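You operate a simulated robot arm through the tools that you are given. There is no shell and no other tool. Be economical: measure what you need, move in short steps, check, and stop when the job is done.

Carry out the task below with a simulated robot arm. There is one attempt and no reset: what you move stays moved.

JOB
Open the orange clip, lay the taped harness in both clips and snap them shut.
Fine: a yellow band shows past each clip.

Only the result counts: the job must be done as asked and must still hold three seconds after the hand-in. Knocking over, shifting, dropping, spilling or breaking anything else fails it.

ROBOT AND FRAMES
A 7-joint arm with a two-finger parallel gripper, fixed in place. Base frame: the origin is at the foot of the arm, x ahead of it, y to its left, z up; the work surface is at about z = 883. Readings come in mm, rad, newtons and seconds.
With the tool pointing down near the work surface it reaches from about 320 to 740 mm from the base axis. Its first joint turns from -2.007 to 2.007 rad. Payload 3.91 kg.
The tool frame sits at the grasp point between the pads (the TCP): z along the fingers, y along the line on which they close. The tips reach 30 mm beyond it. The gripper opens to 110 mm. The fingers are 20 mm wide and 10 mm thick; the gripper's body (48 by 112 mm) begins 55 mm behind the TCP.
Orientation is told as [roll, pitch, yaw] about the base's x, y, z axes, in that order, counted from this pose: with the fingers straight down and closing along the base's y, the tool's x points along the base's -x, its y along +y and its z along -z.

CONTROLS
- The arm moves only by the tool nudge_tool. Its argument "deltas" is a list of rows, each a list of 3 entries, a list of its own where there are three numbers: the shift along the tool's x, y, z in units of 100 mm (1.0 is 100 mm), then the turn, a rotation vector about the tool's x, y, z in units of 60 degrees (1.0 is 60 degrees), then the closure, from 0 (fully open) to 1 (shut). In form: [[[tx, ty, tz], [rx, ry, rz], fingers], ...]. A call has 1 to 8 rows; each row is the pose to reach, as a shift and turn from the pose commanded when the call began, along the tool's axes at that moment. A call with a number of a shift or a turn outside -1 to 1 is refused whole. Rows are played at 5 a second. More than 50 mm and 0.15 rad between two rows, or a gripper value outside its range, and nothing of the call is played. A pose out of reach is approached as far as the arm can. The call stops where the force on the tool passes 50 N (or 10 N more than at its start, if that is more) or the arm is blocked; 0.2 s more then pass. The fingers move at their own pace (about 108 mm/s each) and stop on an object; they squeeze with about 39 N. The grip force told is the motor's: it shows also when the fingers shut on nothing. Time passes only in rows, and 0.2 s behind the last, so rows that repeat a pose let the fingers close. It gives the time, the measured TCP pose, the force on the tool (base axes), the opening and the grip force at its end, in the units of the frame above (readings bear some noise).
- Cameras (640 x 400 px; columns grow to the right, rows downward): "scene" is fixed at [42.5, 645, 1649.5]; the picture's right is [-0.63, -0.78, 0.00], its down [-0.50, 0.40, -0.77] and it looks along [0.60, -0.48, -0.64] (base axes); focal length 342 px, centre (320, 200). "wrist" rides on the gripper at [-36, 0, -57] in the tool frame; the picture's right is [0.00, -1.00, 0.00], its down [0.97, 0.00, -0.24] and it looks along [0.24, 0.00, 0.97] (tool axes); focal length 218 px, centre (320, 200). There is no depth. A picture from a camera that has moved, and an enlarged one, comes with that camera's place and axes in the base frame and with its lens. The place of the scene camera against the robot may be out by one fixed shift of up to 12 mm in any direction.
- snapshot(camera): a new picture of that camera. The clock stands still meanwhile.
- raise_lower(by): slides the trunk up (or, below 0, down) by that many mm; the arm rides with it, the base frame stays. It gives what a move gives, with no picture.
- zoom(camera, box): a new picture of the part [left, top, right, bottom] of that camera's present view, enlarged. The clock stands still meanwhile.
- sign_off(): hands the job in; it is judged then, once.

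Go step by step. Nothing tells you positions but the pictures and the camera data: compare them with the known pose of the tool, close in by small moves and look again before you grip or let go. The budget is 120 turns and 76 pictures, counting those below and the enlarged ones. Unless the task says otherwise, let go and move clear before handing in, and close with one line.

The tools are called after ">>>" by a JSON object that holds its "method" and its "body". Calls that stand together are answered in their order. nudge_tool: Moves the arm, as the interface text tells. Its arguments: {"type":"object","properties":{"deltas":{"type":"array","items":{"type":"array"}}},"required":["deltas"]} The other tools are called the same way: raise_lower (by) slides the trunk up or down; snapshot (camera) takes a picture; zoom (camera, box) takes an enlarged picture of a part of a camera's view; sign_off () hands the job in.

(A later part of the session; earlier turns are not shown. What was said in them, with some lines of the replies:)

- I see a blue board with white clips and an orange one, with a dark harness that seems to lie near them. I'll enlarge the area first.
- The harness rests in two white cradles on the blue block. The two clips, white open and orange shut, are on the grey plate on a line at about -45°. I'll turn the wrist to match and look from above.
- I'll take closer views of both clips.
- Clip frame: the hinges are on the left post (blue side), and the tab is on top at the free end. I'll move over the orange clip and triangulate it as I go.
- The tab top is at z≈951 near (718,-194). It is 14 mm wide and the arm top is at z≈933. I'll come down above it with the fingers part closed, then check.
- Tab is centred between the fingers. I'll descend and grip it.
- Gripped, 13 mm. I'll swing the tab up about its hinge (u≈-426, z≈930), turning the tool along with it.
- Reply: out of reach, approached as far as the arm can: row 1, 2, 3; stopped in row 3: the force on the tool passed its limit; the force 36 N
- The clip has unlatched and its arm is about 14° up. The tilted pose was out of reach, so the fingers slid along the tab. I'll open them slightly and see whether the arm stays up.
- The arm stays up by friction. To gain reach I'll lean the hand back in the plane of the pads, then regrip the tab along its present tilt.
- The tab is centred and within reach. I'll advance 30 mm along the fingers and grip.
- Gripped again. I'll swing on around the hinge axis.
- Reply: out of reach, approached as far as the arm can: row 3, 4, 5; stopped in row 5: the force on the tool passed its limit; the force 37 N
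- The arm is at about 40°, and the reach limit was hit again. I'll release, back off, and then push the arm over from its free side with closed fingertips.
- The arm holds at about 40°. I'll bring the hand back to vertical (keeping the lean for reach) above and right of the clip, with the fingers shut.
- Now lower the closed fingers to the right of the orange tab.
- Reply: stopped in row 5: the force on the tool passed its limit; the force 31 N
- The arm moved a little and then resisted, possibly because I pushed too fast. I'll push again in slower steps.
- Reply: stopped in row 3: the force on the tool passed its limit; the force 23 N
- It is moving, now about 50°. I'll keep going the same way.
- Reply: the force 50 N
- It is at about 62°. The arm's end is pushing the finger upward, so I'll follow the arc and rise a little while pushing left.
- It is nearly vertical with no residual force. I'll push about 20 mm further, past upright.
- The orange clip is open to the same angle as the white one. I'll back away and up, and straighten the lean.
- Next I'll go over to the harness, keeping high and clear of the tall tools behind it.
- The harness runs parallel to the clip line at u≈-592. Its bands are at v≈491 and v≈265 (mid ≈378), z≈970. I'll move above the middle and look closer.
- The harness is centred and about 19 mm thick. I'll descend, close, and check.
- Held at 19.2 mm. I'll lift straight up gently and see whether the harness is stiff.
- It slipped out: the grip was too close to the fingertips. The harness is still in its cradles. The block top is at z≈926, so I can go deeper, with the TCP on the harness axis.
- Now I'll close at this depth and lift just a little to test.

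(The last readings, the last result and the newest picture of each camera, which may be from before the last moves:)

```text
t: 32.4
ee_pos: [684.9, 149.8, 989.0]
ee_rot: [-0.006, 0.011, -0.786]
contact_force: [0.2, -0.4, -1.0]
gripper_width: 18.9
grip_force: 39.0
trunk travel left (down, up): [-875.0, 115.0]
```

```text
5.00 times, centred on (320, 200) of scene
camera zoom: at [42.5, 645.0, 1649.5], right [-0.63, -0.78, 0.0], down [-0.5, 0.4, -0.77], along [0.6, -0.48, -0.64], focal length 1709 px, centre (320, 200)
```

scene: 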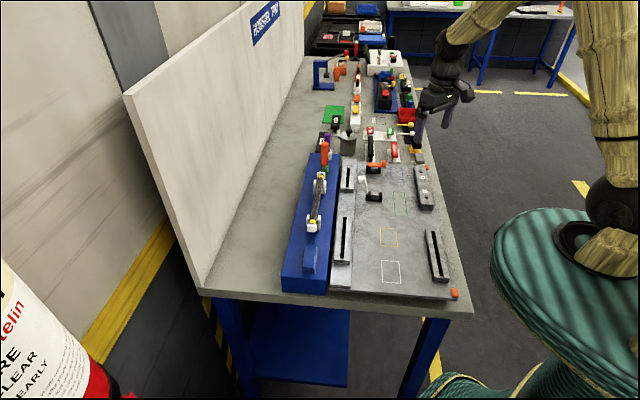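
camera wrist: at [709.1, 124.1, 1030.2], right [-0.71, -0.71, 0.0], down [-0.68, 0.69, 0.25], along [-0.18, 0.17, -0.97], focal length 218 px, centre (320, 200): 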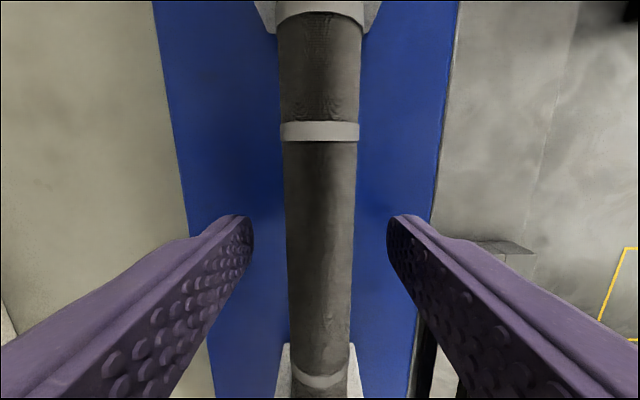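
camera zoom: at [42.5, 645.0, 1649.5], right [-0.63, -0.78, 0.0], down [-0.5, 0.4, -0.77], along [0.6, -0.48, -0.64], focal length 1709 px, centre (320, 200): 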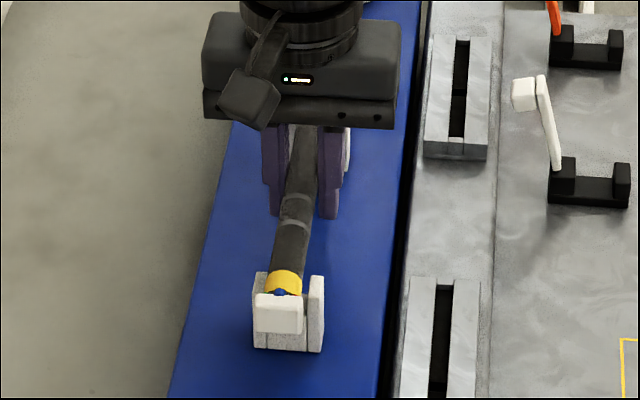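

The harness lifts level. Next I'll raise it well clear and carry it toward the clip line, moving sideways first.

>>> {"method": "nudge_tool", "body": {"deltas": [[[0, 0, -0.25], [0, 0, 0], 1], [[0, 0, -0.5], [0, 0, 0], 1], [[0, -0.15, -0.7], [0, 0, 0], 1], [[0, -0.4, -0.7], [0, 0, 0], 1], [[0, -0.65, -0.7], [0, 0, 0], 1], [[0, -0.85, -0.7], [0, 0, 0], 1], [[0, -1.0, -0.7], [0, 0, 0], 1]]}}

>>> {"method": "nudge_tool", "body": {"deltas": [[[0, -0.2, 0], [0, 0, 0], 1], [[0, -0.45, 0], [0, 0, 0], 1], [[0, -0.7, 0], [0, 0, 0], 1], [[-0.15, -0.86, 0], [0, 0, 0], 1], [[-0.4, -0.87, 0], [0, 0, 0], 1], [[-0.65, -0.87, 0], [0, 0, 0], 1], [[-0.85, -0.87, 0], [0, 0, 0], 1], [[-0.95, -0.87, 0], [0, 0, 0], 1]]}}

>>> {"method": "zoom", "body": {"camera": "scene", "box": [310, 110, 430, 230]}}

```text
t: 34.0
ee_pos: [613.9, 78.4, 1060.3]
ee_rot: [-0.003, 0.009, -0.786]
contact_force: [-0.3, -0.2, -1.3]
gripper_width: 18.7
grip_force: 38.4
trunk travel left (down, up): [-875.0, 115.0]
```

```text
t: 35.8
ee_pos: [619.5, -50.6, 1059.6]
ee_rot: [-0.005, 0.009, -0.786]
contact_force: [0.5, -0.1, -1.3]
gripper_width: 18.9
grip_force: 38.8
trunk travel left (down, up): [-875.0, 115.0]
```

```text
3.33 times, centred on (370, 170) of scene
camera zoom: at [42.5, 645.0, 1649.5], right [-0.63, -0.78, 0.0], down [-0.5, 0.4, -0.77], along [0.6, -0.48, -0.64], focal length 1139 px, centre (153, 300)
```

zoom: 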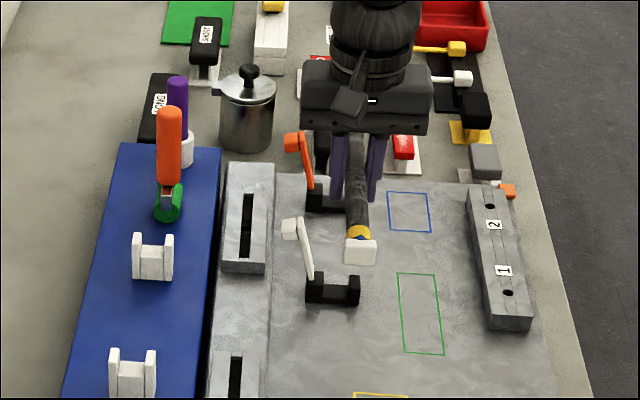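

The harness is in line with the channels at u≈-402. I'll advance 92 mm along v to centre it over both clips and look.

>>> {"method": "nudge_tool", "body": {"deltas": [[[-0.25, 0, 0], [0, 0, 0], 1], [[-0.5, 0, 0], [0, 0, 0], 1], [[-0.75, 0, 0.0], [0, 0, 0], 1], [[-0.92, 0, 0], [0, 0, 0], 1], [[-0.92, 0, 0], [0, 0, 0], 1]]}}

>>> {"method": "snapshot", "body": {"camera": "wrist"}}

>>> {"method": "zoom", "body": {"camera": "scene", "box": [330, 110, 430, 210]}}

```text
t: 37.0
ee_pos: [684.8, -114.4, 1057.8]
ee_rot: [-0.006, 0.011, -0.786]
contact_force: [0.4, 0.5, -0.9]
gripper_width: 18.8
grip_force: 38.6
trunk travel left (down, up): [-875.0, 115.0]
```

```text
34 pictures are left
camera wrist: at [710.0, -140.7, 1115.8], right [-0.71, -0.71, 0.01], down [-0.68, 0.69, 0.25], along [-0.18, 0.17, -0.97], focal length 218 px, centre (320, 200)
```

wrist: 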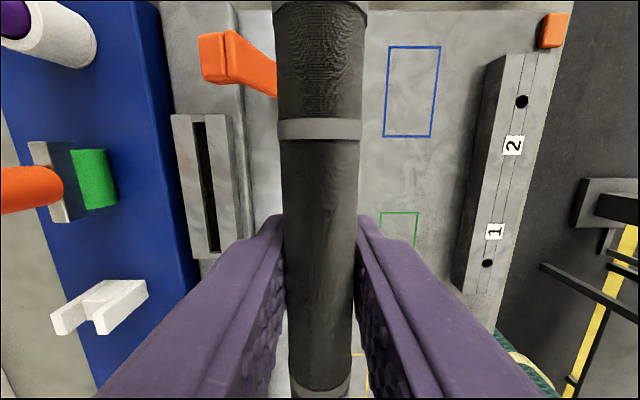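

```text
4.00 times, centred on (380, 160) of scene
camera zoom: at [42.5, 645.0, 1649.5], right [-0.63, -0.78, 0.0], down [-0.5, 0.4, -0.77], along [0.6, -0.48, -0.64], focal length 1367 px, centre (80, 360)
```

zoom: 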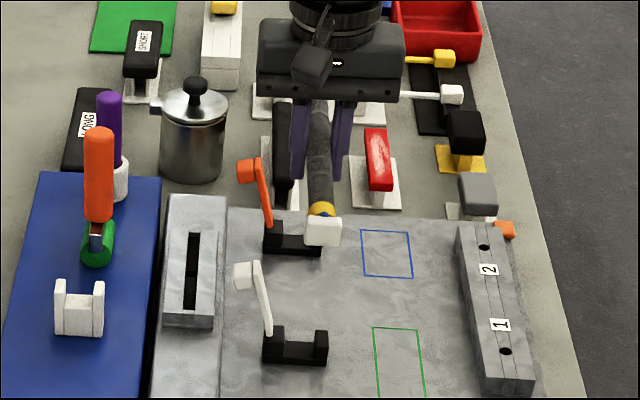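

It is well aligned. I'll lower most of the way and look again.

>>> {"method": "nudge_tool", "body": {"deltas": [[[0, 0, 0.2], [0, 0, 0], 1], [[0, 0, 0.4], [0, 0, 0], 1], [[0, 0, 0.6], [0, 0, 0], 1], [[0, 0, 0.8], [0, 0, 0], 1], [[0, 0, 0.95], [0, 0, 0], 1], [[0, 0, 0.95], [0, 0, 0], 1]]}}

>>> {"method": "snapshot", "body": {"camera": "wrist"}}

>>> {"method": "zoom", "body": {"camera": "scene", "box": [340, 130, 420, 220]}}

```text
t: 38.4
ee_pos: [681.7, -114.6, 963.0]
ee_rot: [-0.005, 0.011, -0.784]
contact_force: [0.0, 0.4, -0.9]
gripper_width: 18.9
grip_force: 38.0
trunk travel left (down, up): [-875.0, 115.0]
```

```text
32 pictures are left
camera wrist: at [709.4, -140.8, 1020.6], right [-0.71, -0.71, 0.0], down [-0.68, 0.69, 0.25], along [-0.18, 0.17, -0.97], focal length 218 px, centre (320, 200)
```

wrist: 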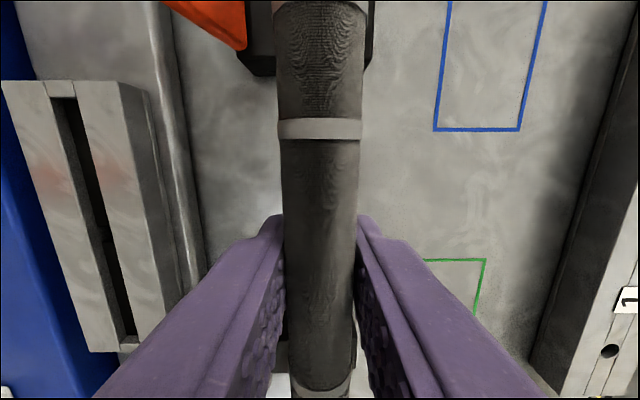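

```text
4.44 times, centred on (380, 175) of scene
camera zoom: at [42.5, 645.0, 1649.5], right [-0.63, -0.78, 0.0], down [-0.5, 0.4, -0.77], along [0.6, -0.48, -0.64], focal length 1519 px, centre (53, 311)
```

zoom: 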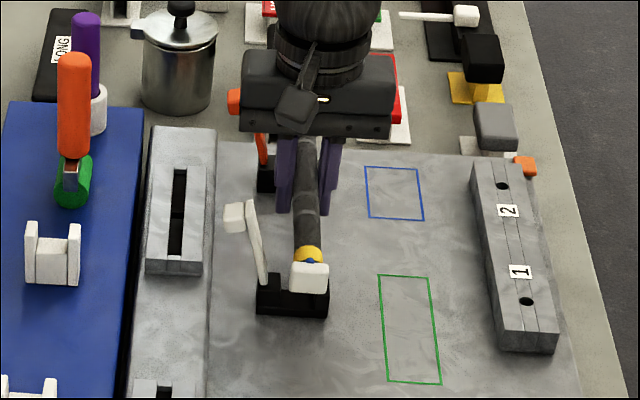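

>>> {"method": "zoom", "body": {"camera": "wrist", "box": [220, 0, 400, 112]}}

>>> {"method": "zoom", "body": {"camera": "scene", "box": [380, 165, 420, 205]}}

```text
3.56 times, centred on (310, 56) of wrist
camera zoom: at [709.4, -140.8, 1020.6], right [-0.71, -0.71, 0.0], down [-0.68, 0.69, 0.25], along [-0.18, 0.17, -0.97], focal length 776 px, centre (356, 712)
```

zoom: 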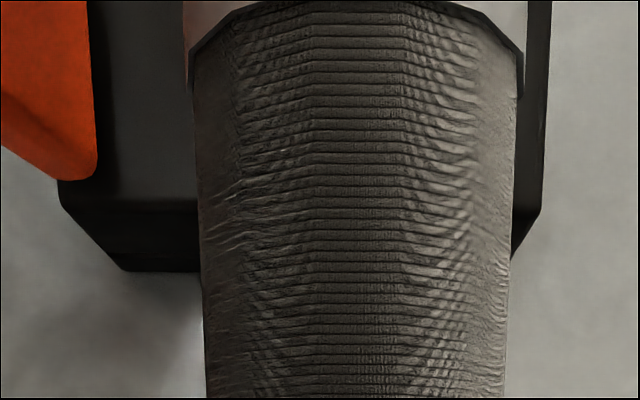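

```text
10.00 times, centred on (400, 185) of scene
camera zoom: at [42.5, 645.0, 1649.5], right [-0.63, -0.78, 0.0], down [-0.5, 0.4, -0.77], along [0.6, -0.48, -0.64], focal length 3417 px, centre (-480, 350)
```

zoom: 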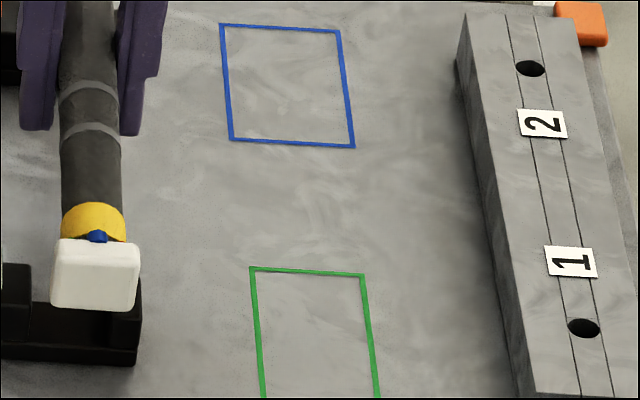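

The channel centre sits about 2 mm to the left of the harness axis. I'll shift 2 mm and lower until the tips are just above the plate.

>>> {"method": "nudge_tool", "body": {"deltas": [[[0, 0.02, 0.08], [0, 0, 0], 1], [[0, 0.02, 0.15], [0, 0, 0], 1], [[0, 0.02, 0.21], [0, 0, 0], 1], [[0, 0.02, 0.27], [0, 0, 0], 1], [[0, 0.02, 0.29], [0, 0, 0], 1], [[0, 0.02, 0.29], [0, 0, 0], 1]]}}

>>> {"method": "snapshot", "body": {"camera": "wrist"}}

>>> {"method": "zoom", "body": {"camera": "scene", "box": [360, 160, 410, 210]}}

```text
t: 39.8
ee_pos: [685.3, -113.5, 934.9]
ee_rot: [-0.005, 0.011, -0.785]
contact_force: [-0.4, 0.4, -0.7]
gripper_width: 18.6
grip_force: 38.9
trunk travel left (down, up): [-875.0, 115.0]
```

```text
28 pictures are left
camera wrist: at [710.7, -139.0, 991.4], right [-0.71, -0.71, 0.0], down [-0.68, 0.69, 0.25], along [-0.18, 0.17, -0.97], focal length 218 px, centre (320, 200)
```

wrist: 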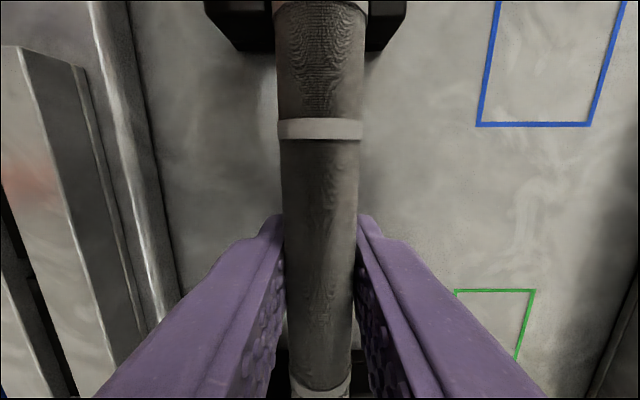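

```text
8.00 times, centred on (385, 185) of scene
camera zoom: at [42.5, 645.0, 1649.5], right [-0.63, -0.78, 0.0], down [-0.5, 0.4, -0.77], along [0.6, -0.48, -0.64], focal length 2734 px, centre (-200, 320)
```

zoom: 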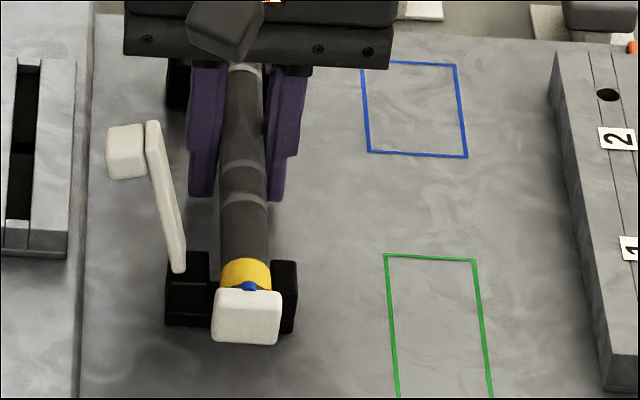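

The near band clears the white clip by about 8 mm and there is more room at the far end. I'll shift back 3 mm, lower 2 mm and release.

>>> {"method": "nudge_tool", "body": {"deltas": [[[0.03, 0, 0.02], [0, 0, 0], 1], [[0.03, 0, 0.025], [0, 0, 0], 1], [[0.03, 0, 0.025], [0, 0, 0], 0.75], [[0.03, 0, 0.025], [0, 0, 0], 0.7], [[0.03, 0, 0.025], [0, 0, 0], 0.7]]}}

>>> {"method": "snapshot", "body": {"camera": "wrist"}}

>>> {"method": "zoom", "body": {"camera": "scene", "box": [360, 160, 410, 210]}}

```text
t: 41.0
ee_pos: [682.7, -111.2, 933.0]
ee_rot: [-0.005, 0.009, -0.785]
contact_force: [-0.1, 1.0, 0.2]
gripper_width: 33.0
grip_force: 0.0
trunk travel left (down, up): [-875.0, 115.0]
```

```text
26 pictures are left
camera wrist: at [708.1, -137.0, 989.2], right [-0.71, -0.71, 0.0], down [-0.68, 0.69, 0.25], along [-0.18, 0.17, -0.97], focal length 218 px, centre (320, 200)
```

wrist: 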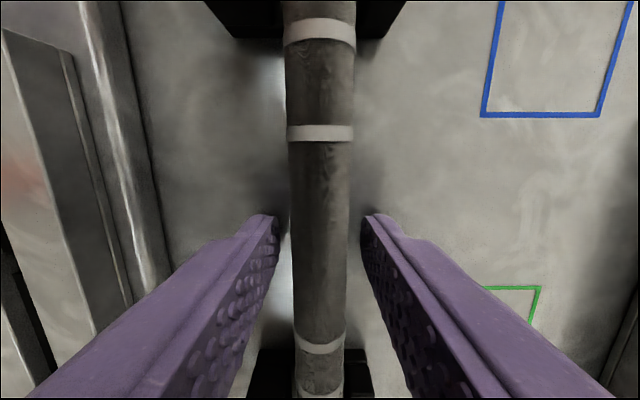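

```text
8.00 times, centred on (385, 185) of scene
camera zoom: at [42.5, 645.0, 1649.5], right [-0.63, -0.78, 0.0], down [-0.5, 0.4, -0.77], along [0.6, -0.48, -0.64], focal length 2734 px, centre (-200, 320)
```

zoom: 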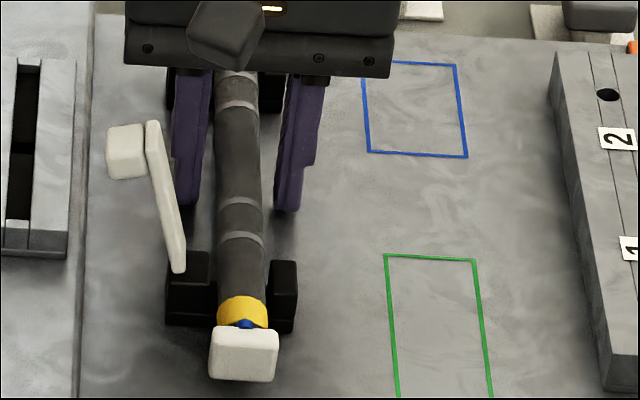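

The harness has dropped into both channels. I'll rise and view both ends.

>>> {"method": "nudge_tool", "body": {"deltas": [[[0, 0, -0.2], [0, 0, 0], 0.65], [[0, 0, -0.6], [0, 0, 0], 0.65], [[0, 0, -1.0], [0, 0, 0], 0.65], [[0, 0, -1.0], [0, 0, 0], 1], [[0, 0, -1.0], [0, 0, 0], 1]]}}

>>> {"method": "snapshot", "body": {"camera": "wrist"}}

```text
t: 42.2
ee_pos: [684.1, -109.5, 1032.5]
ee_rot: [-0.005, 0.01, -0.786]
contact_force: [-0.2, -0.2, -0.2]
gripper_width: 0.2
grip_force: 37.8
trunk travel left (down, up): [-875.0, 115.0]
```

```text
24 pictures are left
camera wrist: at [709.9, -136.6, 1089.7], right [-0.71, -0.71, 0.0], down [-0.68, 0.69, 0.25], along [-0.18, 0.17, -0.97], focal length 218 px, centre (320, 200)
```

wrist: 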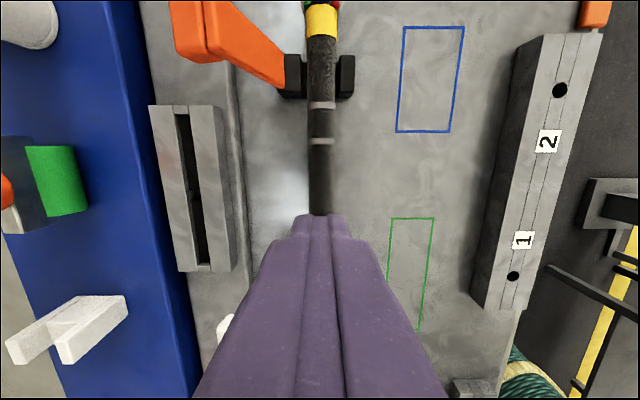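

Both yellow bands show past the clips. Next is closing the white clip: with fingers shut, I'll go round to its left side.

>>> {"method": "nudge_tool", "body": {"deltas": [[[0, 0.4, 0], [0, 0, 0], 1], [[0.1, 0.8, 0], [0, 0, 0], 1], [[0.5, 0.86, 0], [0, 0, 0], 1], [[0.74, 0.86, 0.1], [0, 0, 0], 1], [[0.74, 0.86, 0.29], [0, 0, 0], 1], [[0.74, 0.86, 0.29], [0, 0, 0], 1]]}}

>>> {"method": "snapshot", "body": {"camera": "wrist"}}

```text
t: 43.6
ee_pos: [692.8, 2.2, 1005.4]
ee_rot: [-0.005, 0.01, -0.786]
contact_force: [-1.0, -0.6, 0.5]
gripper_width: 0.0
grip_force: 38.0
trunk travel left (down, up): [-875.0, 115.0]
```

```text
23 pictures are left
camera wrist: at [717.4, -23.5, 1060.7], right [-0.71, -0.71, 0.0], down [-0.68, 0.69, 0.25], along [-0.18, 0.17, -0.97], focal length 218 px, centre (320, 200)
```

wrist: 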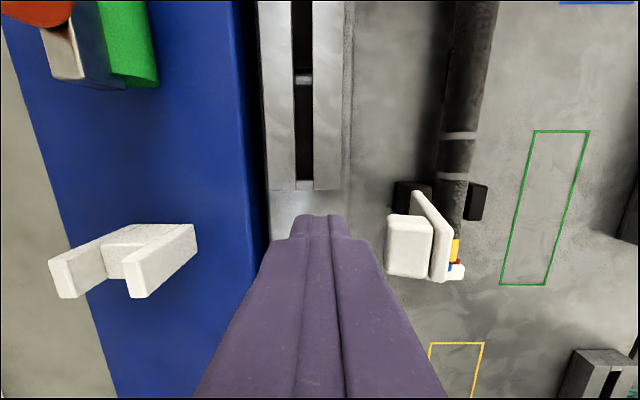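

The tab is right of the fingertip at a matching height. I'll push slowly to the right.

>>> {"method": "nudge_tool", "body": {"deltas": [[[0, -0.12, 0.03], [0, 0, 0], 1], [[0, -0.2, 0.03], [0, 0, 0], 1], [[0, -0.25, 0.03], [0, 0, 0], 1], [[0, -0.3, 0.03], [0, 0, 0], 1], [[0, -0.35, 0.03], [0, 0, 0], 1], [[0, -0.4, 0.03], [0, 0, 0], 1], [[0, -0.45, 0.03], [0, 0, 0], 1], [[0, -0.5, 0.03], [0, 0, 0], 1]]}}

>>> {"method": "snapshot", "body": {"camera": "wrist"}}

```text
t: 45.4
ee_pos: [656.2, -32.6, 1000.6]
ee_rot: [-0.004, 0.012, -0.787]
contact_force: [0.8, 0.5, -0.7]
gripper_width: 0.2
grip_force: 37.8
trunk travel left (down, up): [-875.0, 115.0]
```

```text
22 pictures are left
camera wrist: at [681.9, -59.2, 1057.7], right [-0.71, -0.71, 0.0], down [-0.68, 0.69, 0.25], along [-0.18, 0.17, -0.97], focal length 218 px, centre (320, 200)
```

wrist: 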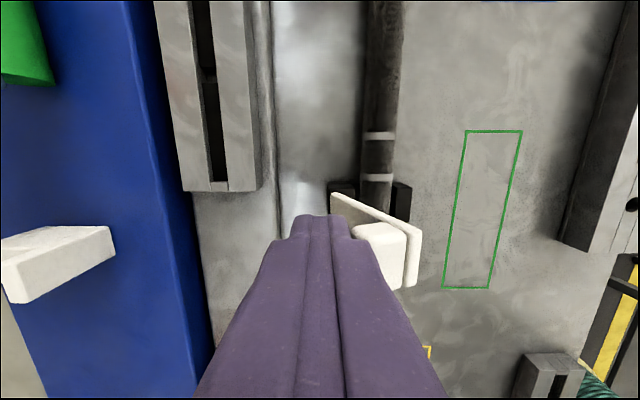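

>>> {"method": "nudge_tool", "body": {"deltas": [[[0, -0.05, 0], [0, 0, 0], 1], [[0, -0.1, 0], [0, 0, 0], 1], [[0, -0.15, 0], [0, 0, 0], 1], [[0, -0.2, 0.02], [0, 0, 0], 1], [[0, -0.25, 0.04], [0, 0, 0], 1], [[0, -0.3, 0.06], [0, 0, 0], 1], [[0, -0.34, 0.08], [0, 0, 0], 1], [[0, -0.38, 0.1], [0, 0, 0], 1]]}}

>>> {"method": "snapshot", "body": {"camera": "wrist"}}

```text
t: 47.2
ee_pos: [630.4, -59.8, 991.4]
ee_rot: [-0.006, 0.01, -0.785]
contact_force: [-0.2, 0.3, -0.3]
gripper_width: 0.1
grip_force: 37.8
trunk travel left (down, up): [-875.0, 115.0]
```

```text
21 pictures are left
camera wrist: at [655.5, -86.4, 1047.9], right [-0.71, -0.71, 0.0], down [-0.68, 0.69, 0.25], along [-0.18, 0.17, -0.97], focal length 218 px, centre (320, 200)
```

wrist: 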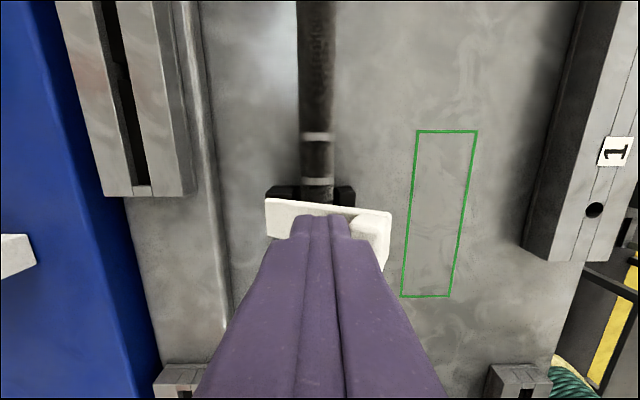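

The arm is well over now. I'll rise, go above the tab and press down.

>>> {"method": "nudge_tool", "body": {"deltas": [[[0, 0, -0.15], [0, 0, 0], 1], [[0, 0, -0.27], [0, 0, 0], 1], [[0, -0.15, -0.27], [0, 0, 0], 1], [[0, -0.25, -0.25], [0, 0, 0], 1], [[0, -0.27, -0.2], [0, 0, 0], 1], [[0, -0.29, -0.14], [0, 0, 0], 1], [[0, -0.3, -0.08], [0, 0, 0], 1], [[0, -0.31, -0.04], [0, 0, 0], 1]]}}

>>> {"method": "snapshot", "body": {"camera": "wrist"}}

>>> {"method": "zoom", "body": {"camera": "scene", "box": [360, 160, 410, 210]}}

```text
t: 49.0
ee_pos: [606.6, -82.4, 996.5]
ee_rot: [-0.006, 0.011, -0.786]
contact_force: [0.2, 0.2, -0.4]
gripper_width: 0.1
grip_force: 37.5
trunk travel left (down, up): [-875.0, 115.0]
```

```text
20 pictures are left
camera wrist: at [633.0, -108.5, 1051.8], right [-0.71, -0.71, 0.0], down [-0.68, 0.69, 0.25], along [-0.18, 0.17, -0.97], focal length 218 px, centre (320, 200)
```

wrist: 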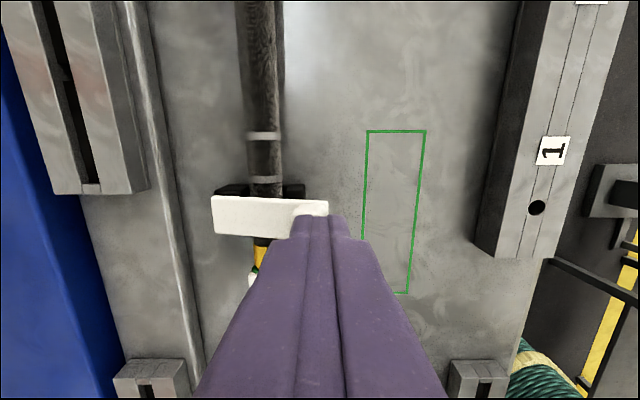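

```text
8.00 times, centred on (385, 185) of scene
camera zoom: at [42.5, 645.0, 1649.5], right [-0.63, -0.78, 0.0], down [-0.5, 0.4, -0.77], along [0.6, -0.48, -0.64], focal length 2734 px, centre (-200, 320)
```

zoom: 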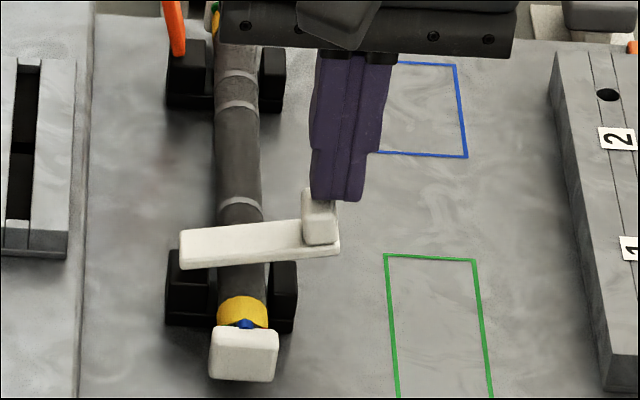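

The tip is just above the tab and the arm is at about 12°. I'll press down to snap it.

>>> {"method": "nudge_tool", "body": {"deltas": [[[0, 0.02, 0.03], [0, 0, 0], 1], [[0, 0.02, 0.06], [0, 0, 0], 1], [[0, 0.02, 0.09], [0, 0, 0], 1], [[0, 0.02, 0.12], [0, 0, 0], 1], [[0, 0.02, 0.15], [0, 0, 0], 1], [[0, 0.02, 0.18], [0, 0, 0], 1], [[0, 0.02, 0.21], [0, 0, 0], 1], [[0, 0.02, 0.24], [0, 0, 0], 1]]}}

>>> {"method": "zoom", "body": {"camera": "scene", "box": [360, 160, 410, 210]}}

```text
t: 50.8
ee_pos: [608.3, -81.8, 981.8]
ee_rot: [0.003, 0.001, -0.787]
contact_force: [-15.0, 2.0, 32.0]
gripper_width: 0.0
grip_force: 37.9
trunk travel left (down, up): [-875.0, 115.0]
stopped in row 8: the force on the tool passed its limit (the readings are from after the stop); the commanded pose is now the measured one
```

```text
8.00 times, centred on (385, 185) of scene
camera zoom: at [42.5, 645.0, 1649.5], right [-0.63, -0.78, 0.0], down [-0.5, 0.4, -0.77], along [0.6, -0.48, -0.64], focal length 2734 px, centre (-200, 320)
```

zoom: 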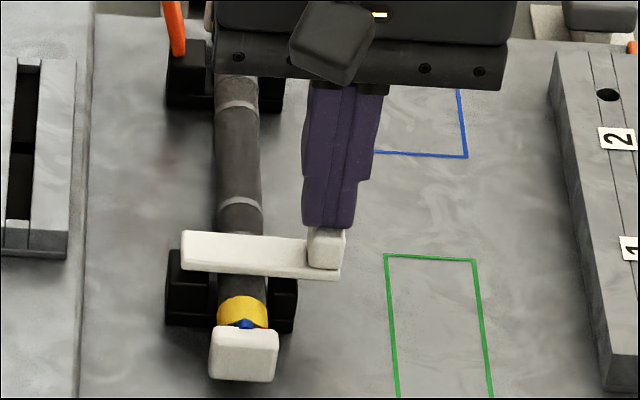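

The tip stopped at the shut height. I'll lift off and check that it stays shut.

>>> {"method": "nudge_tool", "body": {"deltas": [[[0, 0, -0.2], [0, 0, 0], 1], [[0, 0, -0.5], [0, 0, 0], 1], [[0, 0, -0.9], [0, 0, 0], 1], [[0, 0, -0.9], [0, 0, 0], 1]]}}

>>> {"method": "zoom", "body": {"camera": "scene", "box": [350, 145, 410, 205]}}

```text
t: 51.8
ee_pos: [611.4, -83.3, 1066.9]
ee_rot: [0.0, 0.003, -0.784]
contact_force: [-0.4, -0.8, 0.0]
gripper_width: 0.0
grip_force: 37.3
trunk travel left (down, up): [-875.0, 115.0]
```

```text
6.67 times, centred on (380, 175) of scene
camera zoom: at [42.5, 645.0, 1649.5], right [-0.63, -0.78, 0.0], down [-0.5, 0.4, -0.77], along [0.6, -0.48, -0.64], focal length 2278 px, centre (-80, 367)
```

zoom: 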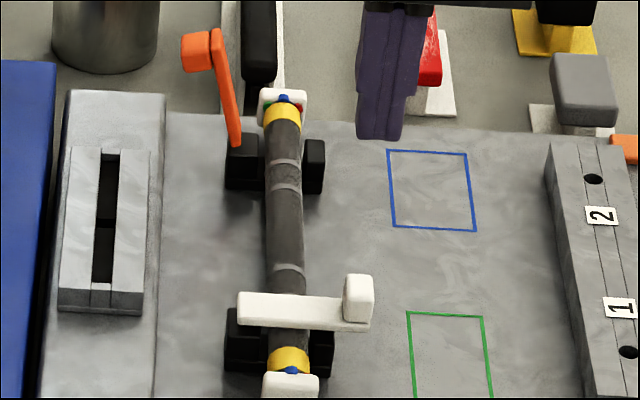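

White is shut and both bands are visible. For orange I'll open the gripper and use its left finger as a hook on the left of the arm, leaning the hand again for reach.

>>> {"method": "nudge_tool", "body": {"deltas": [[[-0.15, 0.1, -0.2], [0, -0.1, 0], 0.6], [[-0.35, 0.2, -0.3], [0, -0.2, 0], 0.3], [[-0.6, 0.35, -0.3], [0, -0.3, 0], 0], [[-0.85, 0.5, -0.3], [0, -0.42, 0], 0], [[-1.0, 0.5, -0.3], [0, -0.42, 0], 0], [[-1.0, 0.5, -0.3], [0, -0.42, 0], 0]]}}

>>> {"method": "snapshot", "body": {"camera": "wrist"}}

```text
t: 53.2
ee_pos: [717.4, -116.8, 1095.7]
ee_rot: [0.0, -0.437, -0.786]
contact_force: [-0.4, -1.0, -0.2]
gripper_width: 109.7
grip_force: 0.1
trunk travel left (down, up): [-875.0, 115.0]
```

```text
16 pictures are left
camera wrist: at [724.1, -123.4, 1163.6], right [-0.71, -0.71, 0.0], down [-0.69, 0.69, -0.19], along [0.14, -0.14, -0.98], focal length 218 px, centre (320, 200)
```

wrist: 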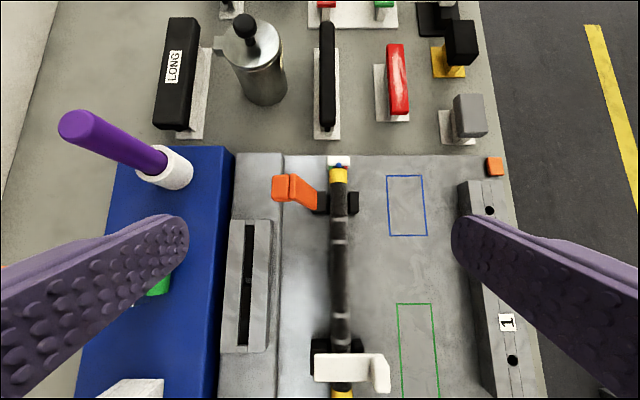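

>>> {"method": "nudge_tool", "body": {"deltas": [[[0, 0, 0.3], [0, 0, 0], 0], [[0, 0, 0.6], [0, 0, 0], 0], [[0.02, 0, 0.85], [0, 0, 0], 0], [[0.03, 0, 1.0], [0, 0, 0], 0], [[0.03, 0, 1.0], [0, 0, 0], 0]]}}

>>> {"method": "snapshot", "body": {"camera": "wrist"}}

```text
t: 54.4
ee_pos: [745.4, -145.9, 1004.3]
ee_rot: [0.0, -0.436, -0.787]
contact_force: [-0.1, -0.2, -0.6]
gripper_width: 110.1
grip_force: 0.1
trunk travel left (down, up): [-875.0, 115.0]
```

```text
15 pictures are left
camera wrist: at [751.6, -151.6, 1071.6], right [-0.71, -0.71, 0.0], down [-0.69, 0.69, -0.19], along [0.14, -0.14, -0.98], focal length 218 px, centre (320, 200)
```

wrist: 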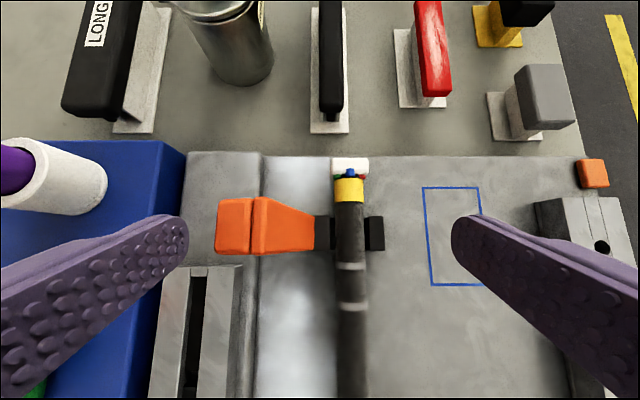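

The left finger is to the left of the tab. I'll sweep right slowly.

>>> {"method": "nudge_tool", "body": {"deltas": [[[0.02, -0.1, 0.045], [0, 0, 0], 0], [[0.02, -0.16, 0.045], [0, 0, 0], 0], [[0.02, -0.22, 0.045], [0, 0, 0], 0], [[0.02, -0.28, 0.045], [0, 0, 0], 0], [[0.02, -0.34, 0.045], [0, 0, 0], 0], [[0.02, -0.4, 0.045], [0, 0, 0], 0], [[0.02, -0.46, 0.045], [0, 0, 0], 0], [[0.02, -0.52, 0.045], [0, 0, 0], 0]]}}

>>> {"method": "snapshot", "body": {"camera": "wrist"}}

```text
t: 56.2
ee_pos: [708.0, -182.1, 999.1]
ee_rot: [-0.001, -0.436, -0.787]
contact_force: [-0.1, 0.1, -0.1]
gripper_width: 110.3
grip_force: 0.1
trunk travel left (down, up): [-875.0, 115.0]
```

```text
14 pictures are left
camera wrist: at [714.6, -188.3, 1067.0], right [-0.71, -0.71, 0.0], down [-0.69, 0.69, -0.19], along [0.14, -0.14, -0.98], focal length 218 px, centre (320, 200)
```

wrist: 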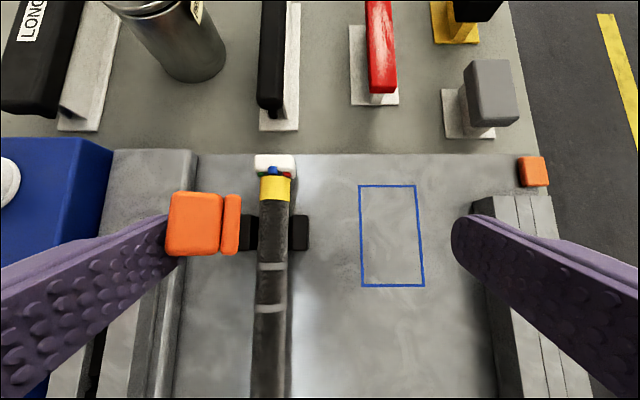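

>>> {"method": "nudge_tool", "body": {"deltas": [[[0, -0.06, 0], [0, 0, 0], 0], [[0, -0.12, 0], [0, 0, 0], 0], [[0, -0.18, 0], [0, 0, 0], 0], [[0.01, -0.24, 0.02], [0, 0, 0], 0], [[0.015, -0.3, 0.035], [0, 0, 0], 0], [[0.02, -0.35, 0.05], [0, 0, 0], 0], [[0.03, -0.4, 0.07], [0, 0, 0], 0], [[0.03, -0.44, 0.08], [0, 0, 0], 0]]}}

>>> {"method": "snapshot", "body": {"camera": "wrist"}}

```text
t: 58.0
ee_pos: [680.3, -213.6, 990.5]
ee_rot: [0.0, -0.437, -0.787]
contact_force: [-0.2, 0.4, -0.4]
gripper_width: 110.0
grip_force: 0.1
trunk travel left (down, up): [-875.0, 115.0]
```

```text
13 pictures are left
camera wrist: at [684.5, -220.1, 1058.4], right [-0.71, -0.71, 0.0], down [-0.69, 0.69, -0.19], along [0.14, -0.14, -0.98], focal length 218 px, centre (320, 200)
```

wrist: 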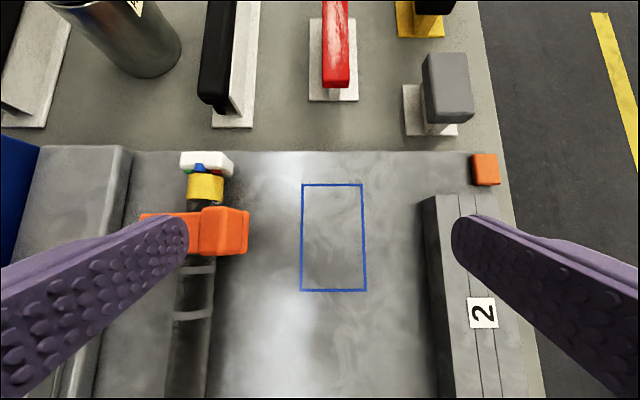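

The arm is at about 40° over the harness. I'll rise, shut the fingers and go above the tab.

>>> {"method": "nudge_tool", "body": {"deltas": [[[-0.07, -0.03, -0.16], [0, 0, 0], 0], [[-0.18, -0.03, -0.34], [0, 0, 0], 0.3], [[-0.224, 0.1, -0.315], [0, 0, 0], 1], [[-0.224, 0.3, -0.315], [0, 0, 0], 1], [[-0.224, 0.5, -0.315], [0, 0, 0], 1], [[-0.224, 0.5, -0.315], [0, 0, 0], 1]]}}

>>> {"method": "snapshot", "body": {"camera": "wrist"}}

>>> {"method": "zoom", "body": {"camera": "scene", "box": [350, 130, 410, 190]}}

```text
t: 59.4
ee_pos: [719.1, -183.5, 1029.3]
ee_rot: [-0.001, -0.436, -0.787]
contact_force: [-0.6, 0.4, -0.6]
gripper_width: 0.0
grip_force: 37.5
trunk travel left (down, up): [-875.0, 115.0]
```

```text
12 pictures are left
camera wrist: at [724.0, -190.1, 1096.5], right [-0.71, -0.71, 0.0], down [-0.69, 0.69, -0.19], along [0.14, -0.14, -0.98], focal length 218 px, centre (320, 200)
```

wrist: 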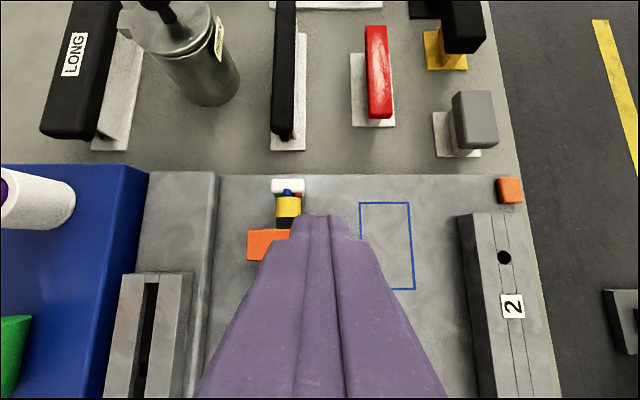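

```text
6.67 times, centred on (380, 160) of scene
camera zoom: at [42.5, 645.0, 1649.5], right [-0.63, -0.78, 0.0], down [-0.5, 0.4, -0.77], along [0.6, -0.48, -0.64], focal length 2278 px, centre (-80, 467)
```

zoom: 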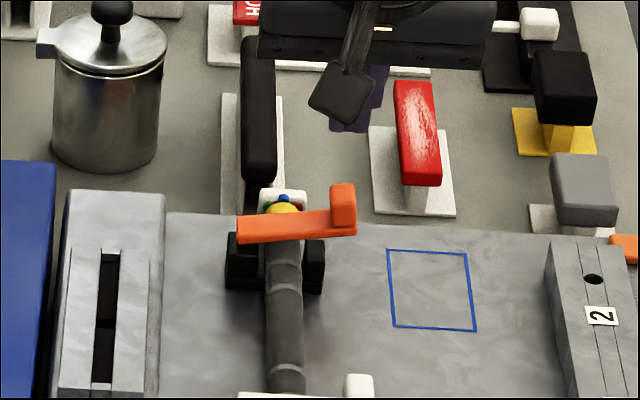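

The arm is at about 10°. I'll come over the tab and press down slowly.

>>> {"method": "nudge_tool", "body": {"deltas": [[[0.07, -0.06, 0.15], [0, 0, 0], 1], [[0.135, -0.06, 0.29], [0, 0, 0], 1], [[0.15, -0.06, 0.32], [0, 0, 0], 1], [[0.163, -0.06, 0.35], [0, 0, 0], 1], [[0.177, -0.06, 0.38], [0, 0, 0], 1], [[0.19, -0.06, 0.41], [0, 0, 0], 1], [[0.205, -0.06, 0.44], [0, 0, 0], 1], [[0.22, -0.06, 0.47], [0, 0, 0], 1]]}}

>>> {"method": "zoom", "body": {"camera": "scene", "box": [350, 130, 410, 190]}}

```text
t: 61.2
ee_pos: [714.0, -188.4, 982.8]
ee_rot: [0.005, -0.444, -0.788]
contact_force: [-2.0, 0.3, 24.8]
gripper_width: 0.1
grip_force: 37.6
trunk travel left (down, up): [-875.0, 115.0]
```

```text
6.67 times, centred on (380, 160) of scene
camera zoom: at [42.5, 645.0, 1649.5], right [-0.63, -0.78, 0.0], down [-0.5, 0.4, -0.77], along [0.6, -0.48, -0.64], focal length 2278 px, centre (-80, 467)
```

zoom: 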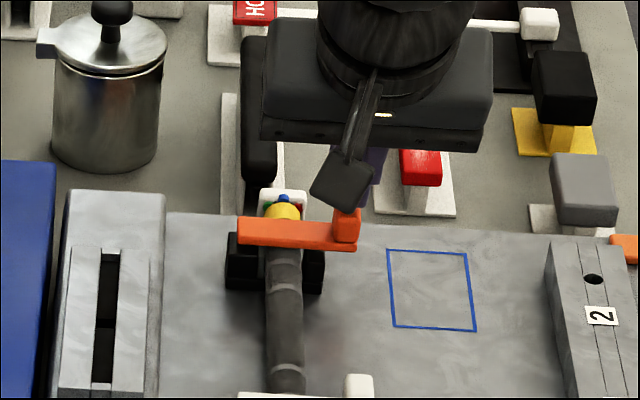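

It looks shut at 25 N. I'll press on to the force limit to be sure of the snap.

>>> {"method": "nudge_tool", "body": {"deltas": [[[0.015, 0, 0.03], [0, 0, 0], 1], [[0.03, 0, 0.06], [0, 0, 0], 1], [[0.04, 0, 0.09], [0, 0, 0], 1], [[0.055, 0, 0.12], [0, 0, 0], 1]]}}

>>> {"method": "nudge_tool", "body": {"deltas": [[[0, 0, -0.2], [0, 0, 0], 1], [[0, 0, -0.5], [0, 0, 0], 1], [[0, 0, -0.9], [0, 0.1, 0], 1], [[0, 0, -1.0], [0, 0.2, 0], 1], [[0.2, 0, -1.0], [0, 0.3, 0], 1], [[0.5, 0, -1.0], [0, 0.42, 0], 1], [[0.8, 0, -1.0], [0, 0.42, 0], 1]]}}

>>> {"method": "zoom", "body": {"camera": "scene", "box": [350, 145, 410, 205]}}

>>> {"method": "snapshot", "body": {"camera": "wrist"}}

```text
t: 61.8
ee_pos: [716.8, -188.2, 982.8]
ee_rot: [0.009, -0.458, -0.79]
contact_force: [-8.5, 2.5, 26.3]
gripper_width: 0.2
grip_force: 37.5
trunk travel left (down, up): [-875.0, 115.0]
stopped in row 3: the force on the tool passed its limit (the readings are from after the stop); the commanded pose is now the measured one
```

```text
t: 63.4
ee_pos: [636.3, -106.7, 1033.3]
ee_rot: [0.006, -0.008, -0.784]
contact_force: [-0.1, 1.3, 0.6]
gripper_width: 0.1
grip_force: 38.0
trunk travel left (down, up): [-875.0, 115.0]
```

```text
6.67 times, centred on (380, 175) of scene
camera zoom: at [42.5, 645.0, 1649.5], right [-0.63, -0.78, 0.0], down [-0.5, 0.4, -0.77], along [0.6, -0.48, -0.64], focal length 2278 px, centre (-80, 367)
```

zoom: 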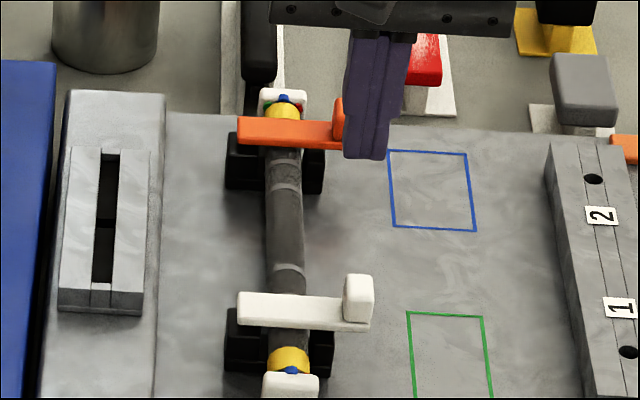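

```text
8 pictures are left
camera wrist: at [660.9, -131.5, 1090.4], right [-0.71, -0.71, -0.01], down [-0.69, 0.69, 0.23], along [-0.16, 0.17, -0.97], focal length 218 px, centre (320, 200)
```

wrist: 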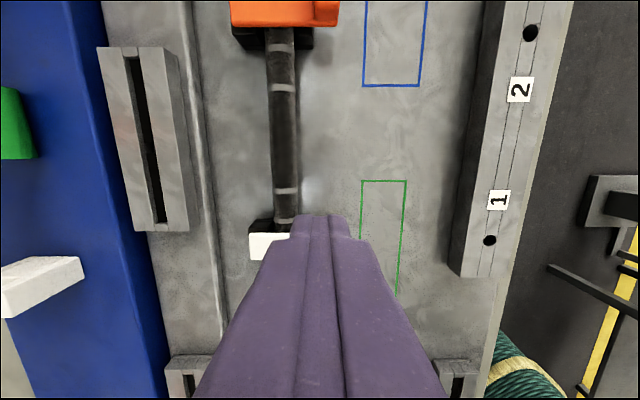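

Both arms lie flat and parallel with a band showing past each. I'll move clear for a final look.

>>> {"method": "nudge_tool", "body": {"deltas": [[[0, -0.1, -0.3], [0, 0, 0], 1], [[0.2, -0.4, -0.6], [0, 0, 0], 1], [[0.4, -0.7, -0.9], [0, 0, 0], 0.6], [[0.4, -0.9, -1.0], [0, 0, 0], 0.6], [[0.4, -0.9, -1.0], [0, 0, 0], 0.6]]}}

>>> {"method": "zoom", "body": {"camera": "scene", "box": [350, 145, 410, 205]}}

>>> {"method": "snapshot", "body": {"camera": "wrist"}}

```text
t: 64.6
ee_pos: [543.6, -140.8, 1130.9]
ee_rot: [0.006, -0.008, -0.785]
contact_force: [-0.2, 0.9, -0.2]
gripper_width: 44.0
grip_force: 0.0
trunk travel left (down, up): [-875.0, 115.0]
```

```text
6.67 times, centred on (380, 175) of scene
camera zoom: at [42.5, 645.0, 1649.5], right [-0.63, -0.78, 0.0], down [-0.5, 0.4, -0.77], along [0.6, -0.48, -0.64], focal length 2278 px, centre (-80, 367)
```

zoom: 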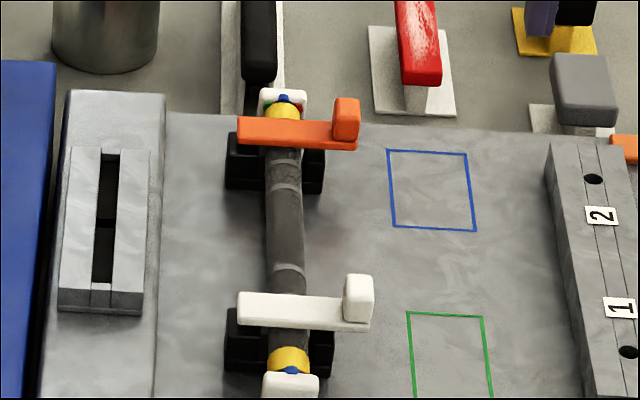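

```text
6 pictures are left
camera wrist: at [568.0, -167.7, 1189.5], right [-0.71, -0.71, -0.01], down [-0.69, 0.69, 0.23], along [-0.16, 0.17, -0.97], focal length 218 px, centre (320, 200)
```

wrist: 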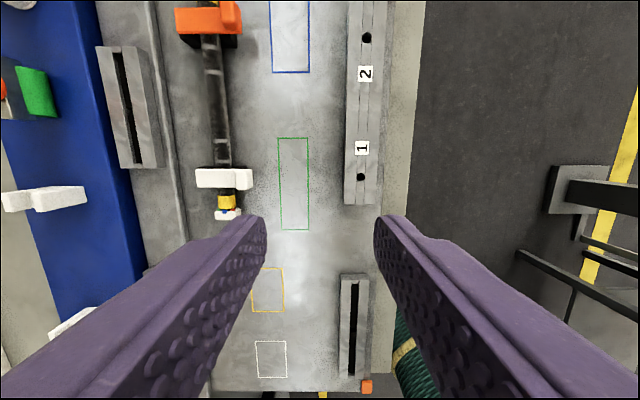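

Both clips are shut over the harness, a yellow band shows past each, and the hand is clear. I'm handing in.

>>> {"method": "sign_off", "body": {}}

```text
The job is handed in.
```

I opened the orange clip, laid the taped harness in both clips and pressed both shut; a yellow band shows past each one.
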